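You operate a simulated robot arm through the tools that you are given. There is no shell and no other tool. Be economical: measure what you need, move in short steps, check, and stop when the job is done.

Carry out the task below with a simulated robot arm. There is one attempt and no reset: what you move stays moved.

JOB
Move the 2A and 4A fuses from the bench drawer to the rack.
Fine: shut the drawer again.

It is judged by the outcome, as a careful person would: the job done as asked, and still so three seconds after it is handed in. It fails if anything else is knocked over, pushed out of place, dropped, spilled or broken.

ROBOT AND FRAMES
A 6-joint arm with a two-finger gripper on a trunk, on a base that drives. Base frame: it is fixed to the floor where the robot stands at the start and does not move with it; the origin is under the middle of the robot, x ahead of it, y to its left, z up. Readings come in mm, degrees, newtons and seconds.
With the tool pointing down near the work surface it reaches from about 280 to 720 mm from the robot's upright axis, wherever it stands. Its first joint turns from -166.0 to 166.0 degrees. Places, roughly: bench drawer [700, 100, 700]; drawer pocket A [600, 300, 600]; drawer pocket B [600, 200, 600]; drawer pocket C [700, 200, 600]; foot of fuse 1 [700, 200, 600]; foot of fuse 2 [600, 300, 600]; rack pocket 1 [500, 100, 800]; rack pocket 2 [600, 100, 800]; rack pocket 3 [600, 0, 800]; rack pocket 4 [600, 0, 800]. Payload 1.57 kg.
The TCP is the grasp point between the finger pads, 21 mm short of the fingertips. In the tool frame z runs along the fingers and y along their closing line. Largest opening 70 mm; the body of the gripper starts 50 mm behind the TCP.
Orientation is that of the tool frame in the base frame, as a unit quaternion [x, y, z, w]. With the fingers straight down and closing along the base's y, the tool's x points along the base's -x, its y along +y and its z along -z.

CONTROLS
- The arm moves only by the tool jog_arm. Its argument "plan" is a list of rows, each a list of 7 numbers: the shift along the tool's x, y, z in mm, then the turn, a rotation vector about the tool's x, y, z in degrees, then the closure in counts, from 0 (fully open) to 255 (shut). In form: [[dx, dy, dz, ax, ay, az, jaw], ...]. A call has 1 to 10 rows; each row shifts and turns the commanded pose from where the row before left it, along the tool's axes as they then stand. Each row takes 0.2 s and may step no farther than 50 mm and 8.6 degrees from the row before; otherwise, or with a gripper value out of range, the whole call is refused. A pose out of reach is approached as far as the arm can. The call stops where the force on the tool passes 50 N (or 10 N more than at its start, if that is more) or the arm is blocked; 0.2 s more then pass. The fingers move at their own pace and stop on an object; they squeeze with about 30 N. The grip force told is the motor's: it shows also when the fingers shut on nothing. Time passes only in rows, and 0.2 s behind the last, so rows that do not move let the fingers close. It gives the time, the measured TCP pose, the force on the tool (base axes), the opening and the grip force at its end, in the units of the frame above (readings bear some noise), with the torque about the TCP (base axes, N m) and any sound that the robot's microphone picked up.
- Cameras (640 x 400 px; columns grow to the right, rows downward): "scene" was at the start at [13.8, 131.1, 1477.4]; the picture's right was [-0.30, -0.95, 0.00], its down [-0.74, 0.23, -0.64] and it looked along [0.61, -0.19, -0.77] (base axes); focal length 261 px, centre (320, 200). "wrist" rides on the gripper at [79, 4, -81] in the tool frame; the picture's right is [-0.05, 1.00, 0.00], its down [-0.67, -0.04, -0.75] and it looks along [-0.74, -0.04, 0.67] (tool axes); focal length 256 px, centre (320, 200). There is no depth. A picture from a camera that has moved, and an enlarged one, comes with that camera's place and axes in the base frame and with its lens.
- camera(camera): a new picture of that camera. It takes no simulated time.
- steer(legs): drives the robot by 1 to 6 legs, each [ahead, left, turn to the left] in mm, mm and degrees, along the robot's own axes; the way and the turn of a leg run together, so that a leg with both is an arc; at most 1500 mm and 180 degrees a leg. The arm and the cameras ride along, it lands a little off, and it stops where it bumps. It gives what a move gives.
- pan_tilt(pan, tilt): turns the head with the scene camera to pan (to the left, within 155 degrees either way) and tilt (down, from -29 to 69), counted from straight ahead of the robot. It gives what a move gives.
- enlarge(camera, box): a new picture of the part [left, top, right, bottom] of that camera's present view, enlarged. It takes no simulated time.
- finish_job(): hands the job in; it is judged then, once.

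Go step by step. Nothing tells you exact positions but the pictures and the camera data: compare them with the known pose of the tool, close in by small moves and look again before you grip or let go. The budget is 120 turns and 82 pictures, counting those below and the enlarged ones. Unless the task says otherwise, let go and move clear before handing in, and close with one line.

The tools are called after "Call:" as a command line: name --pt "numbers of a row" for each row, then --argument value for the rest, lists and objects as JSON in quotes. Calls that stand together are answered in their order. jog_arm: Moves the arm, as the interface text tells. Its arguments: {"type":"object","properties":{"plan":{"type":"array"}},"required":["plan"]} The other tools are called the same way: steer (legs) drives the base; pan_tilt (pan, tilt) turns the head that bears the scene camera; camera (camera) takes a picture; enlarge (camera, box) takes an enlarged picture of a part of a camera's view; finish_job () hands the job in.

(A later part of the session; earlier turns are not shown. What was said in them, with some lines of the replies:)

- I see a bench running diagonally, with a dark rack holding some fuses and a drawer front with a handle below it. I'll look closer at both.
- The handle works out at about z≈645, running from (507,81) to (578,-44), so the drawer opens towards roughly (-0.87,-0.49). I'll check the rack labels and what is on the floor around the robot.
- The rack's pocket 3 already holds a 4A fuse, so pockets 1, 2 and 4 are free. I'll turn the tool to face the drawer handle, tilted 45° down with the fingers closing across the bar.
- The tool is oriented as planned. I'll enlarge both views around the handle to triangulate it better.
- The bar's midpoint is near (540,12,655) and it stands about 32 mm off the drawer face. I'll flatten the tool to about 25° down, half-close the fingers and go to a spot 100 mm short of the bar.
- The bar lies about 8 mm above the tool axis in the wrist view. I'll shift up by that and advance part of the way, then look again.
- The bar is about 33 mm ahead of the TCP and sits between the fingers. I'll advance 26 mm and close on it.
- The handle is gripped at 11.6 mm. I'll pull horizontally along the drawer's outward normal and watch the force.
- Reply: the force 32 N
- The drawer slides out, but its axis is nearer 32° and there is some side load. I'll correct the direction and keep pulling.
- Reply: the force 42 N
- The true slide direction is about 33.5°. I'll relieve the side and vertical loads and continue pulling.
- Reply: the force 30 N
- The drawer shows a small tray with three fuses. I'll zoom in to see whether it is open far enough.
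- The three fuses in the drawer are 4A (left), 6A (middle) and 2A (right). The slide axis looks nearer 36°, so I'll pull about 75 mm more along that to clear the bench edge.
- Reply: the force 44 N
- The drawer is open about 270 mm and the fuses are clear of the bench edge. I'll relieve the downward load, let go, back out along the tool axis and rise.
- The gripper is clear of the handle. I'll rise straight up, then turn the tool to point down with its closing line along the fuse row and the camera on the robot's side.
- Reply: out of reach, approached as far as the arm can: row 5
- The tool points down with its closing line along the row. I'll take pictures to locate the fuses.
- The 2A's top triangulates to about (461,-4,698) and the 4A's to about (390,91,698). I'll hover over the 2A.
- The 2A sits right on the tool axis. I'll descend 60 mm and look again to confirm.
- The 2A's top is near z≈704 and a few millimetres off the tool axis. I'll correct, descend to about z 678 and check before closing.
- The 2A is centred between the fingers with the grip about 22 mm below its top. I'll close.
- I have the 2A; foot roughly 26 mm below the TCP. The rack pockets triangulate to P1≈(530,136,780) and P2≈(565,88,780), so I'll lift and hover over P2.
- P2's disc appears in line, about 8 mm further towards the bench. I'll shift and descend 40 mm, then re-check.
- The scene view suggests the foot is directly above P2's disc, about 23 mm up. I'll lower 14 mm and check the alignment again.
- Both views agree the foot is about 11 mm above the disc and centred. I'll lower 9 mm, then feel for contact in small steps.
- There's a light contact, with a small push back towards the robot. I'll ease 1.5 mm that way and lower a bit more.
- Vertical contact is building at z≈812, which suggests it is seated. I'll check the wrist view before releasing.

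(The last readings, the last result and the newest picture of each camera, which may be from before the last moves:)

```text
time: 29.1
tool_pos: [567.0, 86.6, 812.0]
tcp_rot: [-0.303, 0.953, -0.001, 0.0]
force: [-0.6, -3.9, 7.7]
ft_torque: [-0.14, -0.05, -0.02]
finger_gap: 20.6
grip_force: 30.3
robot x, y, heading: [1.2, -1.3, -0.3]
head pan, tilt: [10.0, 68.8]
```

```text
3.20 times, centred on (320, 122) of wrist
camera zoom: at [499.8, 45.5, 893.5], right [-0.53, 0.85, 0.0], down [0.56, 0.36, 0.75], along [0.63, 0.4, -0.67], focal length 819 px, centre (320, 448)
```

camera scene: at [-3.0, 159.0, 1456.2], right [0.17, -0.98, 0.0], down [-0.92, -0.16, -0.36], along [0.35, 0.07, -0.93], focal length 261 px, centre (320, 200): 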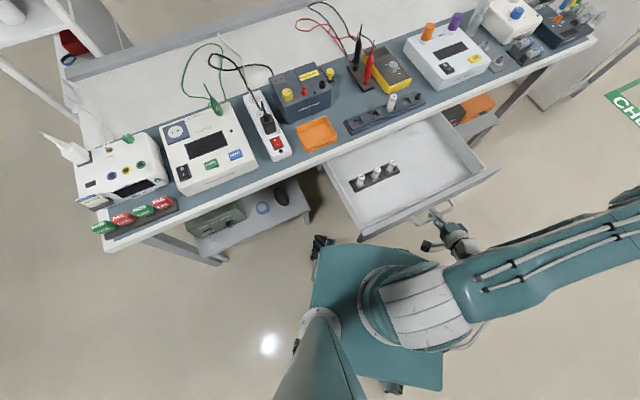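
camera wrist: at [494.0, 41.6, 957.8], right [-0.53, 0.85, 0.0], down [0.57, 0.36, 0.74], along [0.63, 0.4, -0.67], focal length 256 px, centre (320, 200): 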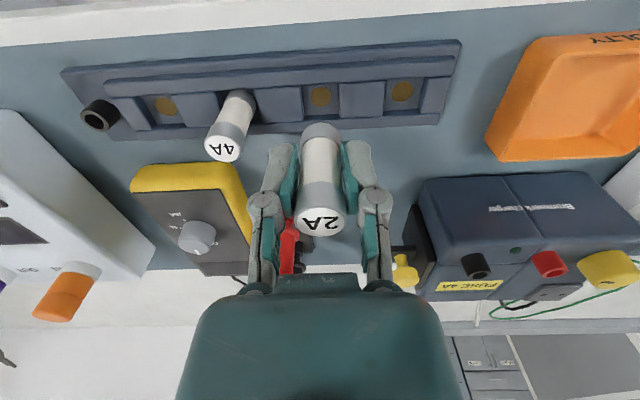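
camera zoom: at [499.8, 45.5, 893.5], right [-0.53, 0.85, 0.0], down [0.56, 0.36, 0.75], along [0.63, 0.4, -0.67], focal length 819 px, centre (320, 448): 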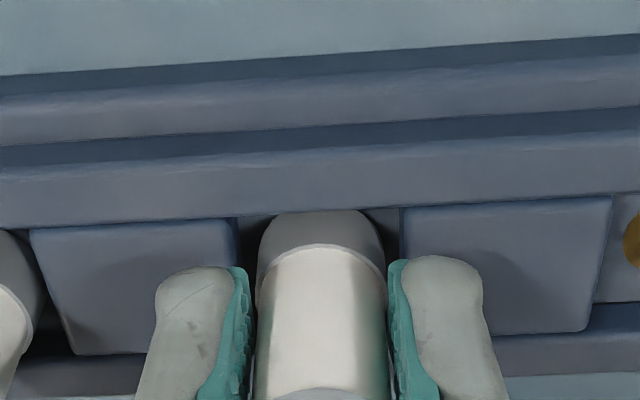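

The foot sits between the dividers, just like the neighbouring 4A. I'll open slightly, lift clear and check.

Call:
jog_arm --pt "0 0 -0.8 0 0 0 165" --pt "0 0 0 0 0 0 130"

Call:
jog_arm --pt "0 0 -10 0 0 0 130" --pt "0 0 -30 0 0 0 130" --pt "0 0 -40 0 0 0 110"

Call:
camera --camera "wrist"

Call:
enlarge --camera "scene" --box '[340, 80, 420, 130]'

```text
time: 29.7
tool_pos: [567.2, 87.2, 813.0]
tcp_rot: [-0.303, 0.953, -0.002, -0.001]
force: [0.0, -0.3, 0.7]
ft_torque: [0.02, 0.01, 0.01]
finger_gap: 34.4
grip_force: 0.0
robot x, y, heading: [0.4, -1.6, 0.1]
head pan, tilt: [10.0, 68.8]
```

```text
time: 30.5
tool_pos: [566.1, 87.1, 892.1]
tcp_rot: [-0.304, 0.953, -0.002, 0.0]
force: [0.2, -0.6, -0.7]
ft_torque: [-0.02, 0.01, 0.01]
finger_gap: 39.9
grip_force: 0.0
robot x, y, heading: [0.1, 6.3, 0.1]
head pan, tilt: [10.0, 68.8]
```

```text
43 pictures are left
camera wrist: at [500.1, 46.4, 973.8], right [-0.53, 0.85, 0.0], down [0.56, 0.36, 0.74], along [0.63, 0.4, -0.67], focal length 256 px, centre (320, 200)
```

wrist: 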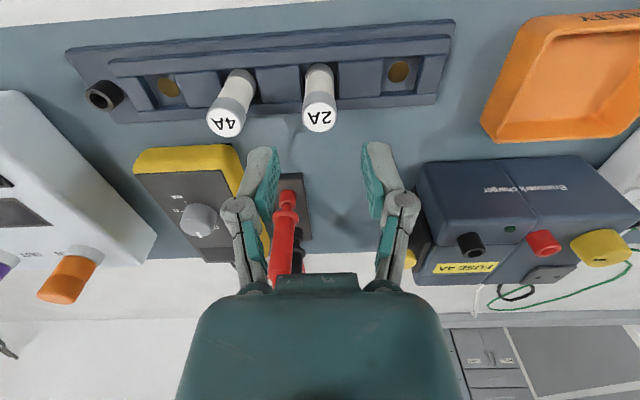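

```text
8.00 times, centred on (380, 105) of scene
camera zoom: at [-3.3, 164.1, 1455.8], right [0.17, -0.98, 0.0], down [-0.92, -0.16, -0.36], along [0.36, 0.06, -0.93], focal length 2089 px, centre (-160, 960)
```

zoom: 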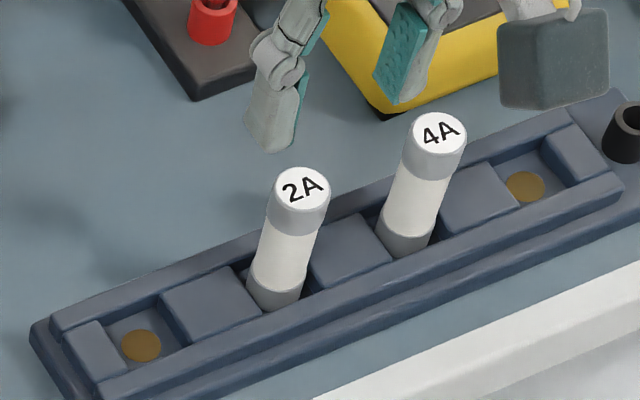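

The 2A stands properly in P2. Next is the drawer's 4A, expected at about (389,91); I'll move back over the drawer and hover there.

Call:
jog_arm --pt "28.3 21.2 0 0 0 0 100" --pt "28.3 21.2 0 0 0 0 100" --pt "28.3 21.2 0 0 0 0 100" --pt "28.3 21.2 0 0 0 0 100" --pt "28.3 21.2 0 0 0 0 100" --pt "0 0 40 0 0 0 100" --pt "0 0 40 0 0 0 100" --pt "0 0 40 0 0 0 100"

Call:
camera --camera "wrist"

Call:
enlarge --camera "scene" --box '[320, 125, 416, 185]'

```text
time: 32.3
tool_pos: [392.2, 89.3, 771.4]
tcp_rot: [-0.304, 0.953, -0.001, 0.001]
force: [-0.2, 0.1, -0.6]
ft_torque: [0.01, -0.02, 0.0]
finger_gap: 42.7
grip_force: 0.0
robot x, y, heading: [0.1, 0.7, -0.2]
head pan, tilt: [10.0, 68.8]
```

```text
41 pictures are left
camera wrist: at [324.7, 48.8, 852.4], right [-0.53, 0.85, 0.0], down [0.56, 0.36, 0.74], along [0.63, 0.4, -0.67], focal length 256 px, centre (320, 200)
```

wrist: 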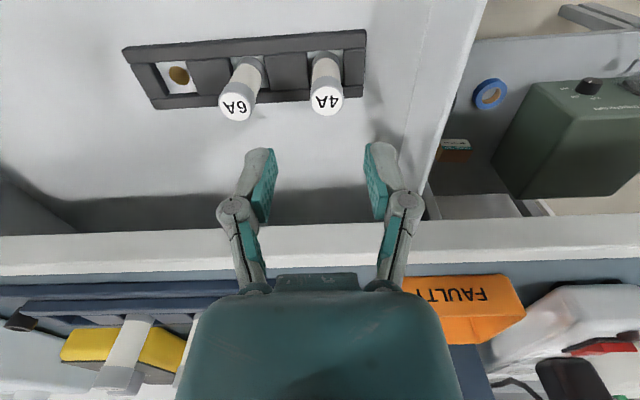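

```text
6.67 times, centred on (368, 155) of scene
camera zoom: at [-3.8, 164.6, 1455.7], right [0.17, -0.98, 0.0], down [-0.92, -0.16, -0.36], along [0.36, 0.06, -0.93], focal length 1741 px, centre (0, 500)
```

zoom: 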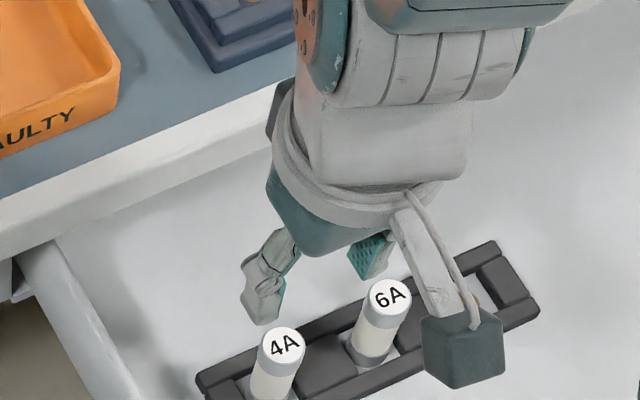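

The 4A is about 3 mm to the side of the tool axis. I'll correct that and descend to the same grip height as before.

Call:
jog_arm --pt "1.5 3.3 0 0 0 0 100" --pt "0 0 30 0 0 0 100" --pt "0 0 30 0 0 0 100" --pt "0 0 20 0 0 0 100" --pt "0 0 14 0 0 0 100"

Call:
camera --camera "wrist"

```text
time: 33.5
tool_pos: [387.0, 93.4, 677.0]
tcp_rot: [-0.303, 0.953, -0.001, 0.0]
force: [0.3, 0.1, -0.2]
ft_torque: [0.02, -0.01, 0.01]
finger_gap: 42.7
grip_force: 0.1
robot x, y, heading: [-0.6, -4.1, 0.0]
head pan, tilt: [10.0, 68.8]
```

```text
39 pictures are left
camera wrist: at [319.2, 51.6, 758.7], right [-0.53, 0.85, 0.0], down [0.56, 0.36, 0.74], along [0.63, 0.4, -0.67], focal length 256 px, centre (320, 200)
```

wrist: 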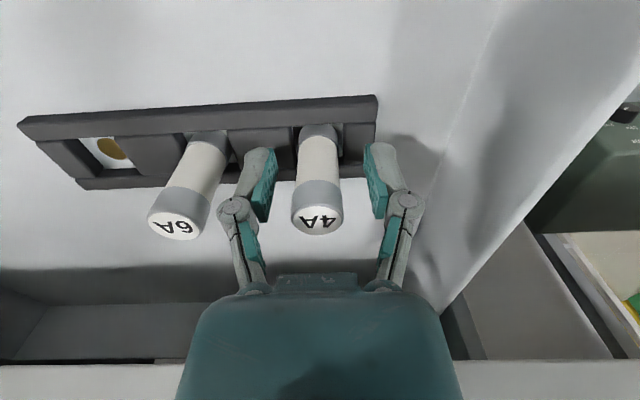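

The 4A is centred the same way the 2A was. I'll close and lift.

Call:
jog_arm --pt "0 0 0 0 0 0 255" --pt "0 0 0 0 0 0 255" --pt "0 0 0 0 0 0 255"

Call:
jog_arm --pt "0 0 -10 0 0 0 255" --pt "0 0 -40 0 0 0 255" --pt "0 0 -50 0 0 0 255" --pt "0 0 -50 0 0 0 255" --pt "0 0 -45 0 0 0 255"

Call:
camera --camera "wrist"

```text
time: 34.3
tool_pos: [386.8, 93.4, 678.5]
tcp_rot: [-0.304, 0.953, -0.001, 0.002]
force: [8.0, -8.6, 9.4]
ft_torque: [-0.17, -0.24, -0.09]
finger_gap: 21.1
grip_force: 30.1
robot x, y, heading: [-0.6, 1.5, -0.1]
head pan, tilt: [10.0, 68.8]
```

```text
time: 35.5
tool_pos: [385.2, 95.8, 871.4]
tcp_rot: [-0.303, 0.953, 0.0, -0.001]
force: [0.3, -0.4, 0.0]
ft_torque: [-0.04, 0.01, -0.04]
finger_gap: 21.0
grip_force: 30.0
robot x, y, heading: [-0.5, 0.5, 0.1]
head pan, tilt: [10.0, 68.8]
```

```text
38 pictures are left
camera wrist: at [318.5, 54.2, 951.7], right [-0.53, 0.85, 0.0], down [0.57, 0.36, 0.74], along [0.63, 0.4, -0.67], focal length 256 px, centre (320, 200)
```

wrist: 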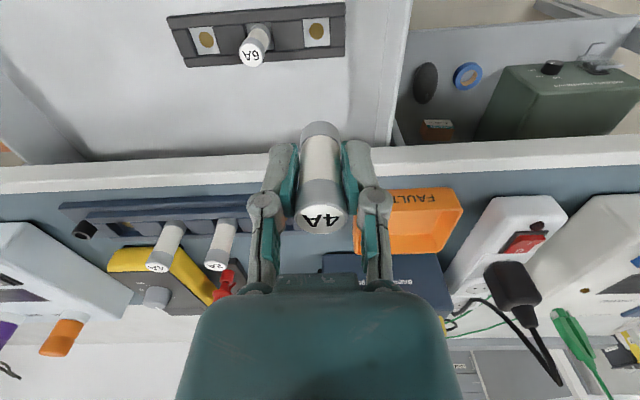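

The 4A is held. I'll move to P1, expected at about (532,135), and lower to just above it.

Call:
jog_arm --pt "-28.5 -10.7 0 0 0 0 255" --pt "-28.5 -10.7 0 0 0 0 255" --pt "-28.5 -10.7 0 0 0 0 255" --pt "-28.5 -10.7 0 0 0 0 255" --pt "-28.5 -10.7 0 0 0 0 255" --pt "0 0 20 0 0 0 255" --pt "0 0 20 0 0 0 255"

Call:
enlarge --camera "wrist" --box '[220, 60, 420, 185]'

Call:
enlarge --camera "scene" --box '[340, 80, 420, 130]'

```text
time: 37.1
tool_pos: [534.8, 132.9, 833.4]
tcp_rot: [-0.303, 0.953, -0.001, 0.0]
force: [0.8, -0.4, -0.1]
ft_torque: [0.04, 0.04, -0.04]
finger_gap: 20.9
grip_force: 30.0
robot x, y, heading: [0.7, -1.1, -0.1]
head pan, tilt: [10.0, 68.8]
```

```text
3.20 times, centred on (320, 122) of wrist
camera zoom: at [467.6, 91.4, 913.6], right [-0.53, 0.85, 0.0], down [0.56, 0.36, 0.74], along [0.63, 0.4, -0.67], focal length 819 px, centre (320, 448)
```

zoom: 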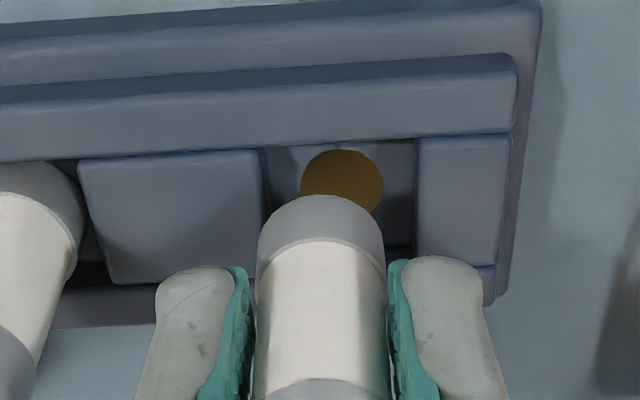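

```text
8.00 times, centred on (380, 105) of scene
camera zoom: at [-3.4, 164.6, 1455.7], right [0.17, -0.98, 0.0], down [-0.92, -0.16, -0.36], along [0.36, 0.06, -0.93], focal length 2089 px, centre (-160, 960)
```

zoom: 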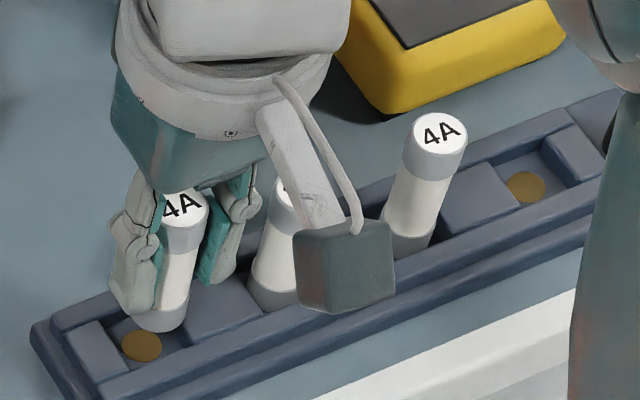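

The disc is about 4 mm to the +y side and otherwise aligned, with h≈18 mm. I'll shift and lower 8 mm.

Call:
jog_arm --pt "0 4 0 0 0 0 255" --pt "0 0 8 0 0 0 255"

Call:
enlarge --camera "wrist" --box '[220, 60, 420, 185]'

Call:
enlarge --camera "scene" --box '[340, 80, 420, 130]'

```text
time: 37.7
tool_pos: [531.7, 135.8, 824.2]
tcp_rot: [-0.303, 0.953, -0.001, -0.001]
force: [0.3, -0.7, -0.5]
ft_torque: [-0.01, -0.02, 0.0]
finger_gap: 20.9
grip_force: 29.6
robot x, y, heading: [-1.2, -2.0, -0.0]
head pan, tilt: [10.0, 68.8]
```

```text
3.20 times, centred on (320, 122) of wrist
camera zoom: at [465.3, 95.1, 905.9], right [-0.53, 0.85, 0.0], down [0.56, 0.36, 0.74], along [0.63, 0.4, -0.67], focal length 819 px, centre (320, 448)
```

zoom: 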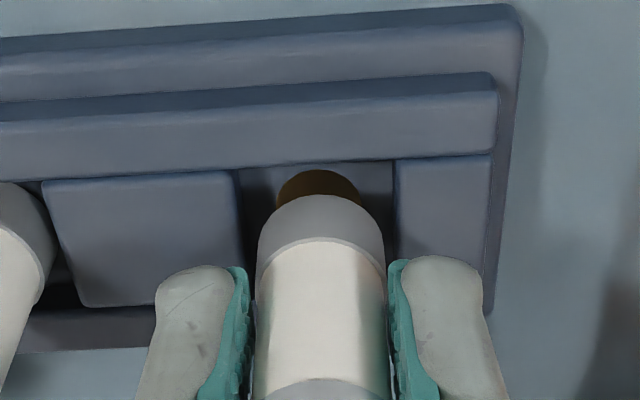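

```text
8.00 times, centred on (380, 105) of scene
camera zoom: at [-3.4, 164.6, 1455.7], right [0.17, -0.98, 0.0], down [-0.92, -0.16, -0.36], along [0.36, 0.06, -0.93], focal length 2089 px, centre (-160, 960)
```

zoom: 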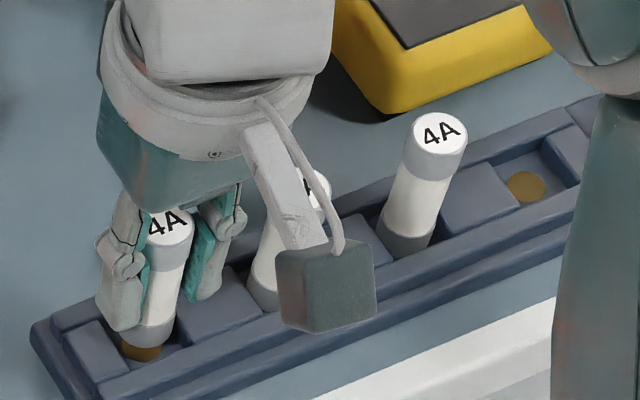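

It is aligned, about 11 mm up. I'll lower 9 mm and then feel for contact.

Call:
jog_arm --pt "0 0 5 0 0 0 255" --pt "0 0 4 0 0 0 255"

Call:
jog_arm --pt "0 0 1.5 0 0 0 255"

Call:
jog_arm --pt "0 0 1.2 0 0 0 255"

Call:
enlarge --camera "wrist" --box '[220, 60, 420, 185]'

```text
time: 38.3
tool_pos: [531.7, 135.6, 815.3]
tcp_rot: [-0.303, 0.953, -0.001, 0.0]
force: [-0.3, -0.3, -0.8]
ft_torque: [-0.01, -0.04, 0.0]
finger_gap: 20.4
grip_force: 29.7
robot x, y, heading: [1.9, -1.0, 0.1]
head pan, tilt: [10.0, 68.8]
```

```text
time: 38.7
tool_pos: [531.3, 135.8, 812.7]
tcp_rot: [-0.303, 0.953, -0.001, 0.0]
force: [0.5, 0.0, -0.1]
ft_torque: [-0.01, 0.03, 0.02]
finger_gap: 20.7
grip_force: 29.5
robot x, y, heading: [-3.2, -2.8, 0.2]
head pan, tilt: [10.0, 68.8]
```

```text
time: 39.1
tool_pos: [531.1, 136.3, 813.4]
tcp_rot: [-0.303, 0.953, -0.002, -0.001]
force: [0.6, 0.4, -0.2]
ft_torque: [-0.02, 0.0, 0.04]
finger_gap: 20.5
grip_force: 29.8
robot x, y, heading: [-2.1, 0.4, 0.0]
head pan, tilt: [10.0, 68.8]
```

```text
3.20 times, centred on (320, 122) of wrist
camera zoom: at [464.0, 94.7, 894.3], right [-0.53, 0.85, 0.0], down [0.56, 0.36, 0.74], along [0.63, 0.4, -0.67], focal length 819 px, centre (320, 448)
```

zoom: 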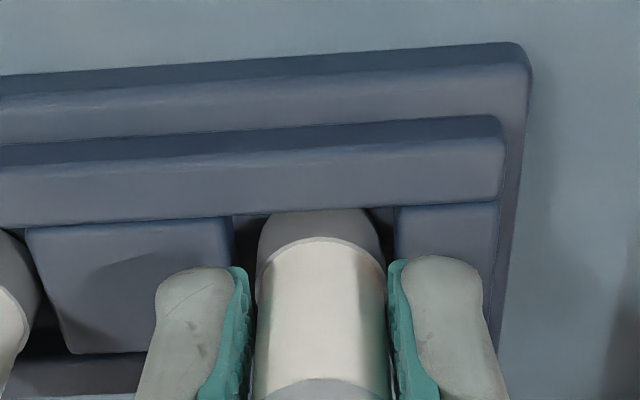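

No contact yet, so I'll keep lowering by 1 mm steps.

Call:
jog_arm --pt "0 0 1 0 0 0 255"

Call:
jog_arm --pt "0 0 0.8 0 0 0 255"

```text
time: 39.5
tool_pos: [531.1, 136.2, 812.7]
tcp_rot: [-0.303, 0.953, 0.0, 0.001]
force: [1.1, 1.0, 5.4]
ft_torque: [0.05, -0.04, 0.01]
finger_gap: 20.7
grip_force: 30.4
robot x, y, heading: [-0.8, -0.2, 0.0]
head pan, tilt: [10.0, 68.8]
```

```text
time: 39.9
tool_pos: [532.4, 135.9, 813.1]
tcp_rot: [-0.303, 0.953, 0.0, 0.001]
force: [-1.2, -1.7, 20.1]
ft_torque: [0.06, 0.02, 0.0]
finger_gap: 20.8
grip_force: 29.8
robot x, y, heading: [-2.9, 0.8, -0.2]
head pan, tilt: [10.0, 68.8]
```

It has firm vertical contact with little side load, so it is seated. I'll back off a hair, release, lift and check.

Call:
jog_arm --pt "0 0 -1.2 0 0 0 255" --pt "0 0 0 0 0 0 165" --pt "0 0 0 0 0 0 130"

Call:
jog_arm --pt "0 0 -10 0 0 0 130" --pt "0 0 -30 0 0 0 130" --pt "0 0 -45 0 0 0 110" --pt "0 0 -40 0 0 0 110"

Call:
camera --camera "wrist"

Call:
enlarge --camera "scene" --box '[320, 75, 448, 155]'

```text
time: 40.7
tool_pos: [530.9, 135.2, 814.4]
tcp_rot: [-0.303, 0.953, -0.001, -0.001]
force: [0.6, 0.3, 0.8]
ft_torque: [-0.01, 0.02, 0.0]
finger_gap: 34.5
grip_force: 0.0
robot x, y, heading: [0.5, -0.8, -0.1]
head pan, tilt: [10.0, 68.8]
```

```text
time: 41.7
tool_pos: [532.0, 135.0, 937.2]
tcp_rot: [-0.303, 0.953, -0.001, -0.001]
force: [0.3, 0.1, 0.3]
ft_torque: [-0.01, 0.04, 0.02]
finger_gap: 39.7
grip_force: 0.1
robot x, y, heading: [-2.1, -0.8, 0.2]
head pan, tilt: [10.0, 68.8]
```

```text
32 pictures are left
camera wrist: at [464.3, 94.2, 1018.8], right [-0.53, 0.85, 0.0], down [0.56, 0.36, 0.74], along [0.63, 0.4, -0.67], focal length 256 px, centre (320, 200)
```

wrist: 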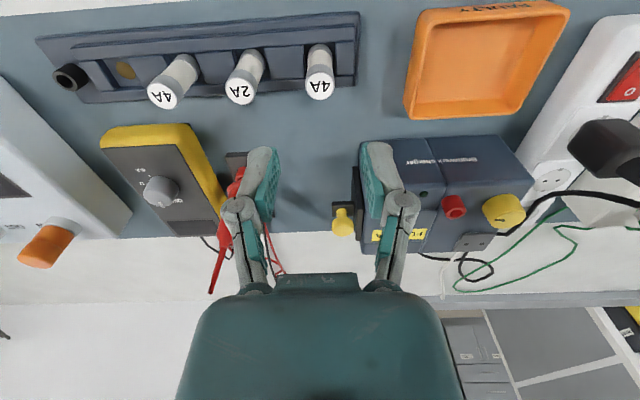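

```text
5.00 times, centred on (384, 115) of scene
camera zoom: at [-3.6, 164.3, 1455.8], right [0.17, -0.98, 0.0], down [-0.92, -0.16, -0.36], along [0.36, 0.06, -0.93], focal length 1306 px, centre (0, 625)
```

zoom: 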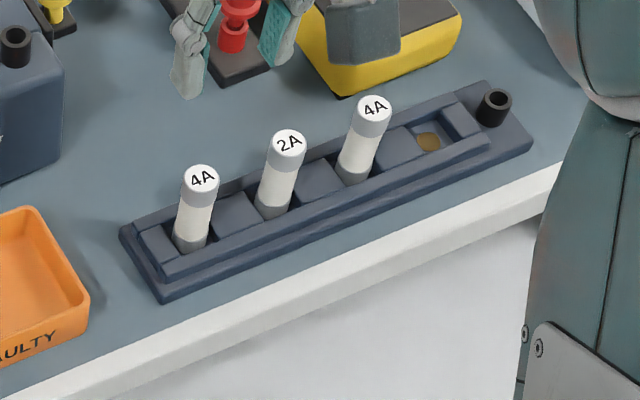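

All three stand upright in the rack and only the 6A stays in the drawer. To shut the drawer I'll go back beside the handle, turn the tool to face it (yaw +90°, tilt 65°) and grip it again.

Call:
jog_arm --pt "44.3 -11 0 0 0 0 110" --pt "44.3 -11 0 0 0 0 110" --pt "44.3 -11 0 0 0 0 110" --pt "44.3 -11 0 0 0 0 110" --pt "44.3 -11 0 0 0 0 110" --pt "44.3 -11 0 0 0 0 110" --pt "44.3 -11 0 0 0 0 110"

Call:
jog_arm --pt "0 0 0 0 0 8.2 110" --pt "0 0 0 0 0 8.2 110" --pt "0 0 0 0 0 8.2 110" --pt "0 0 0 0 0 8.2 110" --pt "0 0 0 0 0 8.2 110" --pt "0 0 0 0 0 8.2 110" --pt "0 0 0 0 0 8.2 110" --pt "0 0 0 0 0 8.2 110" --pt "0 0 0 0 0 8.2 110" --pt "0 0 0 0 0 8.2 110"

Call:
jog_arm --pt "0 0 0 0 0 8 110" --pt "0 -40 0 0 0 0 110" --pt "0 -40 0 0 0 0 110"

```text
time: 43.3
tool_pos: [324.1, -105.2, 937.1]
tcp_rot: [-0.304, 0.953, 0.0, -0.001]
force: [0.1, -0.8, 0.0]
ft_torque: [0.01, -0.01, 0.02]
finger_gap: 39.8
grip_force: 0.1
robot x, y, heading: [0.2, -1.7, 0.1]
head pan, tilt: [10.0, 68.8]
```

```text
time: 45.5
tool_pos: [323.1, -106.5, 938.4]
tcp_rot: [0.398, 0.917, 0.0, 0.001]
force: [-0.3, -0.3, 0.0]
ft_torque: [-0.02, 0.01, 0.01]
finger_gap: 39.9
grip_force: 0.0
robot x, y, heading: [-4.3, -1.8, -0.0]
head pan, tilt: [10.0, 68.8]
```

```text
time: 46.3
tool_pos: [259.8, -152.7, 939.0]
tcp_rot: [0.461, 0.888, 0.0, 0.0]
force: [0.0, 0.4, 0.5]
ft_torque: [0.0, 0.01, -0.01]
finger_gap: 39.7
grip_force: 0.1
robot x, y, heading: [0.4, -1.2, -0.3]
head pan, tilt: [10.0, 68.8]
```

Now I'll tilt the tool back up to about 25° below horizontal.

Call:
jog_arm --pt "0 0 0 -8.1 0 0 110" --pt "0 0 0 -8.1 0 0 110" --pt "0 0 0 -8.1 0 0 110" --pt "0 0 0 -8.1 0 0 110" --pt "0 0 0 -8.1 0 0 110" --pt "0 0 0 -8.1 0 0 110" --pt "0 0 0 -8.1 0 0 110" --pt "0 0 0 -8.3 0 0 110"

Call:
camera --camera "wrist"

Call:
camera --camera "scene"

```text
time: 48.1
tool_pos: [260.5, -162.5, 939.4]
tcp_rot: [0.387, 0.749, 0.478, 0.248]
force: [0.0, -1.0, -0.3]
ft_torque: [0.02, -0.01, 0.0]
finger_gap: 39.5
grip_force: 0.1
out of reach, approached as far as the arm can: row 5, 7
robot x, y, heading: [1.1, 3.7, 0.2]
head pan, tilt: [10.0, 68.8]
```

```text
30 pictures are left
camera wrist: at [157.0, -138.5, 978.0], right [0.37, 0.2, 0.91], down [-0.18, -0.94, 0.28], along [0.91, -0.27, -0.32], focal length 256 px, centre (320, 200)
```

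wrist: 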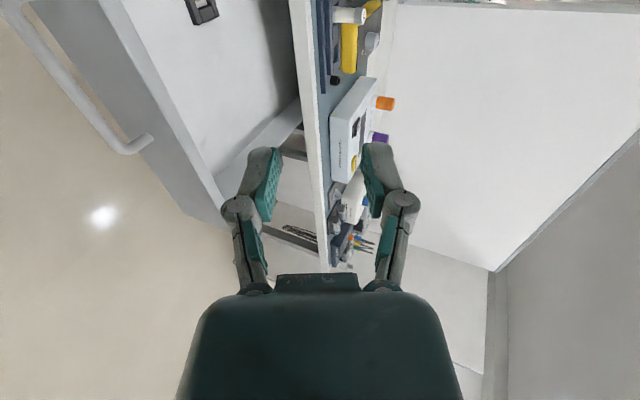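

```text
29 pictures are left
camera scene: at [-5.0, 161.3, 1456.1], right [0.17, -0.98, 0.0], down [-0.92, -0.16, -0.36], along [0.36, 0.06, -0.93], focal length 261 px, centre (320, 200)
```

scene: 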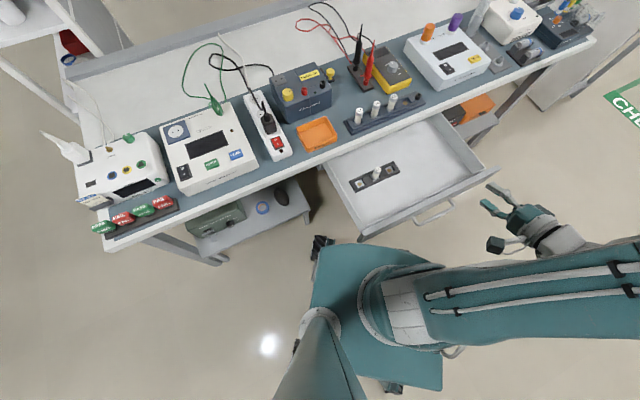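

The tool is oriented. I'll lower to the approach point about 55 mm short of the handle and look.

Call:
jog_arm --pt "-2.2 -37.7 16 0 0 0 110" --pt "-2.2 -37.7 16 0 0 0 110" --pt "-2.2 -37.7 16 0 0 0 110" --pt "-2.2 -37.7 16 0 0 0 110" --pt "-2.2 -37.7 16 0 0 0 110" --pt "-2.2 -37.7 16 0 0 0 110"

Call:
camera --camera "wrist"

```text
time: 49.5
tool_pos: [262.1, -177.1, 693.9]
tcp_rot: [0.387, 0.749, 0.477, 0.247]
force: [0.6, -0.9, -0.3]
ft_torque: [-0.04, 0.0, 0.02]
finger_gap: 39.7
grip_force: 0.1
robot x, y, heading: [-2.0, 1.9, 0.0]
head pan, tilt: [10.0, 68.8]
```

```text
28 pictures are left
camera wrist: at [157.7, -153.0, 732.4], right [0.37, 0.2, 0.91], down [-0.18, -0.94, 0.28], along [0.91, -0.27, -0.32], focal length 256 px, centre (320, 200)
```

wrist: 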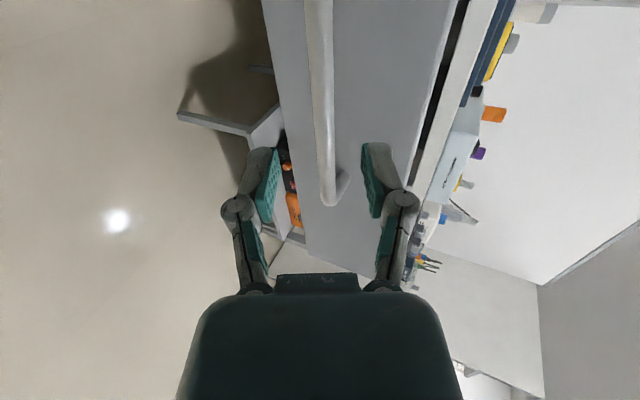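

The bar is centred between the fingers. I'll advance 50 mm and close on it.

Call:
jog_arm --pt "0 0 20 0 0 0 110" --pt "0 0 15 0 0 0 110" --pt "0 0 15 0 0 0 110"

Call:
camera --camera "wrist"

```text
time: 50.3
tool_pos: [300.3, -151.0, 674.3]
tcp_rot: [0.388, 0.749, 0.478, 0.246]
force: [-0.1, -0.9, -0.2]
ft_torque: [0.01, -0.05, 0.03]
finger_gap: 39.9
grip_force: 0.0
robot x, y, heading: [-0.9, 5.8, 0.1]
head pan, tilt: [10.0, 68.8]
```

```text
27 pictures are left
camera wrist: at [196.0, -126.0, 711.6], right [0.38, 0.2, 0.91], down [-0.18, -0.94, 0.28], along [0.91, -0.27, -0.32], focal length 256 px, centre (320, 200)
```

wrist: 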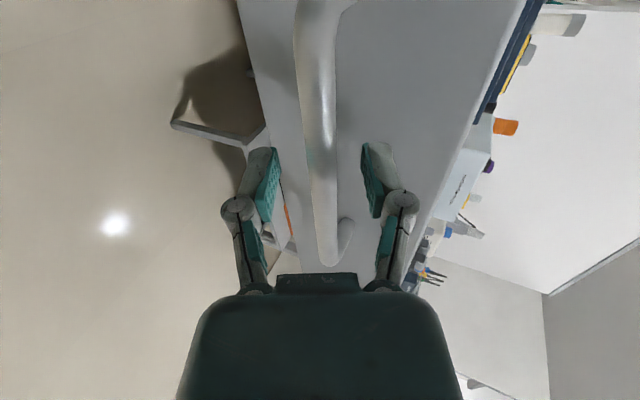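

The bar lies inside the fingers. I'll grip it and begin pushing gently along the drawer axis.

Call:
jog_arm --pt "0 0 0 0 0 0 255" --pt "0 0 0 0 0 0 255" --pt "0 0 0 0 0 0 255"

Call:
jog_arm --pt "0 2.1 4.5 0 0 0 255" --pt "0 4.2 9.1 0 0 0 255" --pt "0 5 10.9 0 0 0 255" --pt "0 5 10.9 0 0 0 255" --pt "0 5 10.9 0 0 0 255" --pt "0 5 10.9 0 0 0 255" --pt "0 4.2 9.1 0 0 0 255"

```text
time: 51.1
tool_pos: [301.0, -150.9, 674.9]
tcp_rot: [0.386, 0.749, 0.478, 0.249]
force: [2.7, -1.5, 40.7]
ft_torque: [0.16, 0.0, 0.74]
finger_gap: 10.8
grip_force: 32.1
robot x, y, heading: [0.1, 2.3, -0.0]
head pan, tilt: [10.0, 68.8]
```

```text
time: 52.4
tool_pos: [342.1, -119.6, 674.9]
tcp_rot: [0.386, 0.747, 0.481, 0.25]
force: [-1.3, 4.9, 14.3]
ft_torque: [-0.41, -0.31, -0.39]
finger_gap: 11.0
grip_force: 32.0
robot x, y, heading: [1.9, 1.1, -0.2]
head pan, tilt: [10.0, 68.8]
stopped in row 6: the force on the tool passed its limit at 52 N (the readings are from after the stop); the commanded pose is now the measured one
```

The force limit tripped from a vertical preload, and that has now reset. I'll continue pushing in shorter batches.

Call:
jog_arm --pt "0 1.2 -0.5 0 0 0 255" --pt "0 5 10.9 0 0 0 255" --pt "0 5 10.9 0 0 0 255" --pt "0 5 10.9 0 0 0 255" --pt "0 5 10.9 0 0 0 255" --pt "0 5 10.9 0 0 0 255"

Call:
camera --camera "scene"

```text
time: 53.8
tool_pos: [391.5, -83.5, 674.7]
tcp_rot: [0.386, 0.749, 0.478, 0.247]
force: [-8.4, 10.8, -25.7]
ft_torque: [-0.21, -0.16, 0.02]
finger_gap: 11.3
grip_force: 32.5
robot x, y, heading: [-0.6, 2.8, -0.1]
head pan, tilt: [10.0, 68.8]
```

```text
26 pictures are left
camera scene: at [-3.1, 164.0, 1455.7], right [0.17, -0.98, 0.0], down [-0.92, -0.16, -0.36], along [0.36, 0.06, -0.93], focal length 261 px, centre (320, 200)
```

scene: 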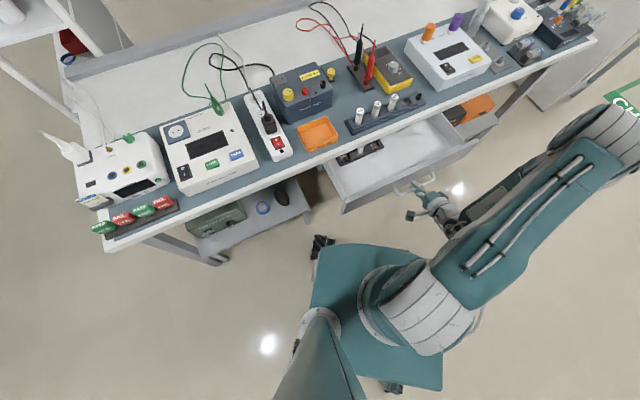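

The drawer is sliding in smoothly. I'll trim the vertical load and keep going.

Call:
jog_arm --pt "1 -1.5 0.7 0 0 0 255" --pt "0.2 5 10.9 0 0 0 255" --pt "0.2 5 10.9 0 0 0 255" --pt "0.2 5 10.9 0 0 0 255" --pt "0.2 5 10.9 0 0 0 255" --pt "0.2 5 10.9 0 0 0 255" --pt "0.2 5 10.9 0 0 0 255"

Call:
jog_arm --pt "0.5 0 0 0 0 0 255" --pt "0.2 5 10.9 0 0 0 255" --pt "0.2 5 10.9 0 0 0 255" --pt "0.2 5 10.9 0 0 0 255" --pt "0.2 5 10.9 0 0 0 255"

```text
time: 55.4
tool_pos: [450.4, -41.3, 676.1]
tcp_rot: [0.387, 0.747, 0.48, 0.25]
force: [-7.7, 9.3, 21.5]
ft_torque: [-0.3, -0.26, -0.34]
finger_gap: 10.8
grip_force: 31.9
robot x, y, heading: [1.3, 0.1, 0.2]
head pan, tilt: [10.0, 68.8]
```

```text
time: 56.6
tool_pos: [488.9, -13.6, 674.5]
tcp_rot: [0.385, 0.747, 0.48, 0.251]
force: [-0.2, 0.1, 31.6]
ft_torque: [-0.03, -0.07, 0.38]
finger_gap: 11.0
grip_force: 32.0
robot x, y, heading: [-0.5, -1.9, -0.1]
head pan, tilt: [10.0, 68.8]
```

About 40 mm remains. I'll push on in smaller steps until it resists.

Call:
jog_arm --pt "0 1.5 -0.7 0 0 0 255" --pt "0.2 4.2 9 0 0 0 255" --pt "0.2 4.2 9 0 0 0 255" --pt "0.2 4.2 9 0 0 0 255"

Call:
enlarge --camera "scene" --box '[320, 75, 480, 175]'

```text
time: 57.6
tool_pos: [514.1, 3.0, 675.6]
tcp_rot: [0.387, 0.748, 0.479, 0.249]
force: [5.2, -4.7, 14.8]
ft_torque: [-0.27, -0.22, -0.07]
finger_gap: 10.6
grip_force: 31.9
robot x, y, heading: [-0.2, 1.3, -0.0]
head pan, tilt: [10.0, 68.8]
```

```text
4.00 times, centred on (400, 125) of scene
camera zoom: at [-4.2, 162.6, 1456.1], right [0.17, -0.98, 0.0], down [-0.92, -0.16, -0.36], along [0.36, 0.06, -0.93], focal length 1045 px, centre (0, 500)
```

zoom: 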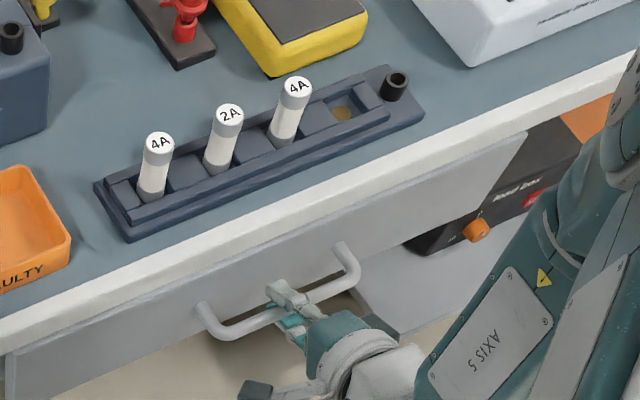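

It's nearly shut; I'll push the last few millimetres in small steps.

Call:
jog_arm --pt "0 1.7 3.6 0 0 0 255" --pt "0 1.7 3.6 0 0 0 255"

Call:
jog_arm --pt "0 1.3 2.7 0 0 0 255"

Call:
jog_arm --pt "0 1.3 2.7 0 0 0 255"

```text
time: 58.2
tool_pos: [518.7, 8.6, 674.7]
tcp_rot: [0.387, 0.748, 0.479, 0.248]
force: [10.8, -6.7, 9.2]
ft_torque: [-0.24, -0.21, -0.06]
finger_gap: 11.0
grip_force: 31.7
robot x, y, heading: [-2.7, 0.5, -0.1]
head pan, tilt: [10.0, 68.8]
```

```text
time: 58.6
tool_pos: [519.5, 10.0, 674.2]
tcp_rot: [0.387, 0.747, 0.479, 0.249]
force: [10.1, -7.9, 6.6]
ft_torque: [-0.31, -0.26, -0.27]
finger_gap: 10.9
grip_force: 32.0
robot x, y, heading: [-4.2, 2.2, 0.2]
head pan, tilt: [10.0, 68.8]
```

```text
time: 59.0
tool_pos: [522.5, 11.0, 674.9]
tcp_rot: [0.387, 0.748, 0.479, 0.248]
force: [2.1, -11.3, 7.3]
ft_torque: [-0.47, -0.36, -0.47]
finger_gap: 11.0
grip_force: 31.7
robot x, y, heading: [-0.3, 0.3, -0.1]
head pan, tilt: [10.0, 68.8]
```

It should be about shut now. I'll push once more and look.

Call:
jog_arm --pt "0 1.3 2.7 0 0 0 255"

Call:
enlarge --camera "scene" --box '[320, 75, 480, 175]'

Call:
enlarge --camera "wrist" --box '[240, 0, 640, 250]'

```text
time: 59.4
tool_pos: [522.2, 12.2, 675.9]
tcp_rot: [0.389, 0.747, 0.479, 0.246]
force: [-16.8, -23.4, 7.5]
ft_torque: [-0.35, -0.24, 0.23]
finger_gap: 11.2
grip_force: 32.0
robot x, y, heading: [-3.1, 0.7, 0.2]
head pan, tilt: [10.0, 68.8]
```

```text
4.00 times, centred on (400, 125) of scene
camera zoom: at [-5.3, 158.5, 1456.4], right [0.17, -0.98, 0.0], down [-0.92, -0.16, -0.36], along [0.36, 0.07, -0.93], focal length 1045 px, centre (0, 500)
```

zoom: 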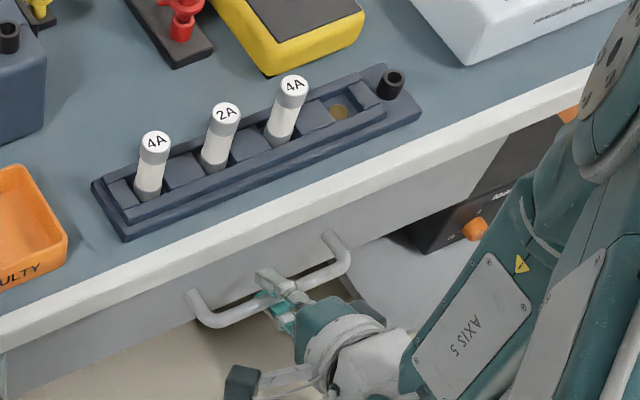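

```text
1.60 times, centred on (440, 125) of wrist
camera zoom: at [418.5, 36.0, 713.2], right [0.38, 0.2, 0.91], down [-0.18, -0.94, 0.28], along [0.91, -0.27, -0.32], focal length 410 px, centre (128, 320)
```

zoom: 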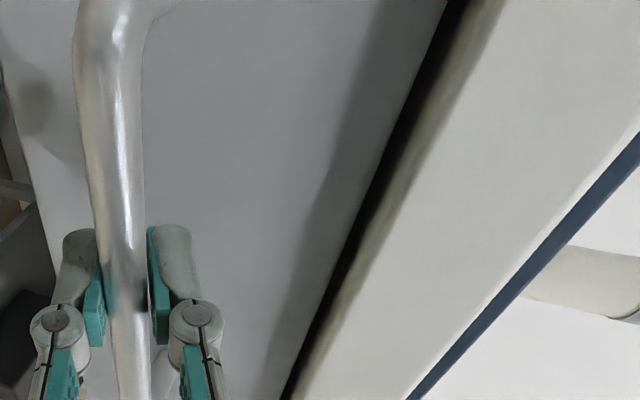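

It now meets a firm stop, and the handle appears exactly where it was at the start, so the drawer is shut. I'll release and back straight out.

Call:
jog_arm --pt "0 -0.8 -1.8 0 0 0 255" --pt "0 0 0 0 0 0 110" --pt "0 0 0 0 0 0 110" --pt "0 0 -20 0 0 0 110" --pt "0 0 -35 0 0 0 110" --pt "0 0 -40 0 0 0 110" --pt "0 0 -40 0 0 0 110"

Call:
camera --camera "wrist"

Call:
enlarge --camera "scene" --box '[320, 75, 480, 175]'

```text
time: 61.0
tool_pos: [422.5, -58.5, 730.8]
tcp_rot: [0.387, 0.747, 0.48, 0.249]
force: [0.3, -1.5, -0.5]
ft_torque: [-0.03, -0.03, 0.02]
finger_gap: 40.0
grip_force: 0.1
robot x, y, heading: [-2.7, -2.9, 0.1]
head pan, tilt: [10.0, 68.8]
```

```text
22 pictures are left
camera wrist: at [319.0, -34.7, 769.1], right [0.37, 0.2, 0.91], down [-0.18, -0.94, 0.28], along [0.91, -0.27, -0.31], focal length 256 px, centre (320, 200)
```

wrist: 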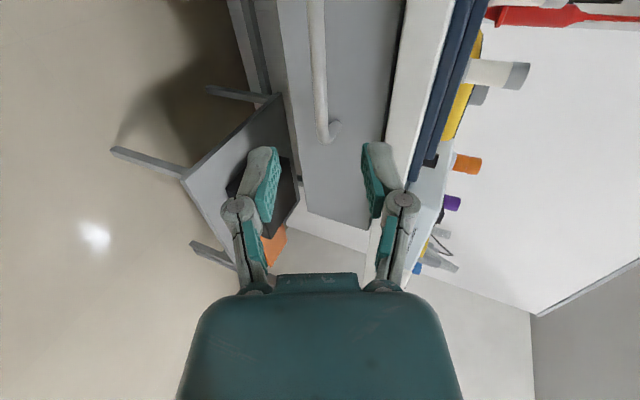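

```text
4.00 times, centred on (400, 125) of scene
camera zoom: at [-4.1, 161.8, 1456.1], right [0.17, -0.98, 0.0], down [-0.92, -0.16, -0.36], along [0.36, 0.06, -0.93], focal length 1045 px, centre (0, 500)
```

zoom: 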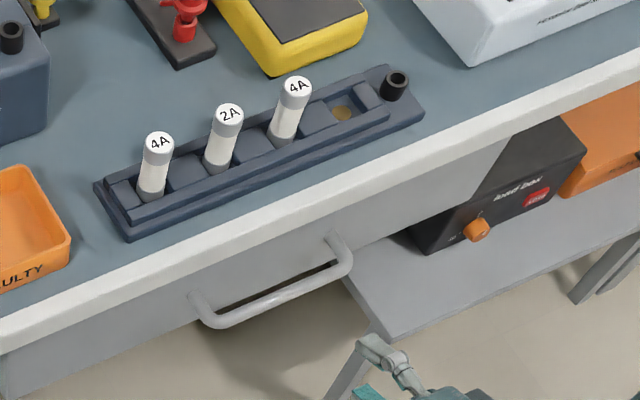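

The drawer front and handle are back exactly where they started. The 4A and 2A stand in the rack and the arm is clear, so I'm handing in.

Call:
finish_job

```text
The job is handed in.
```

The 2A and 4A fuses from the drawer are now upright in rack pockets 2 and 1, the 6A is still in the drawer, and the drawer is shut again.
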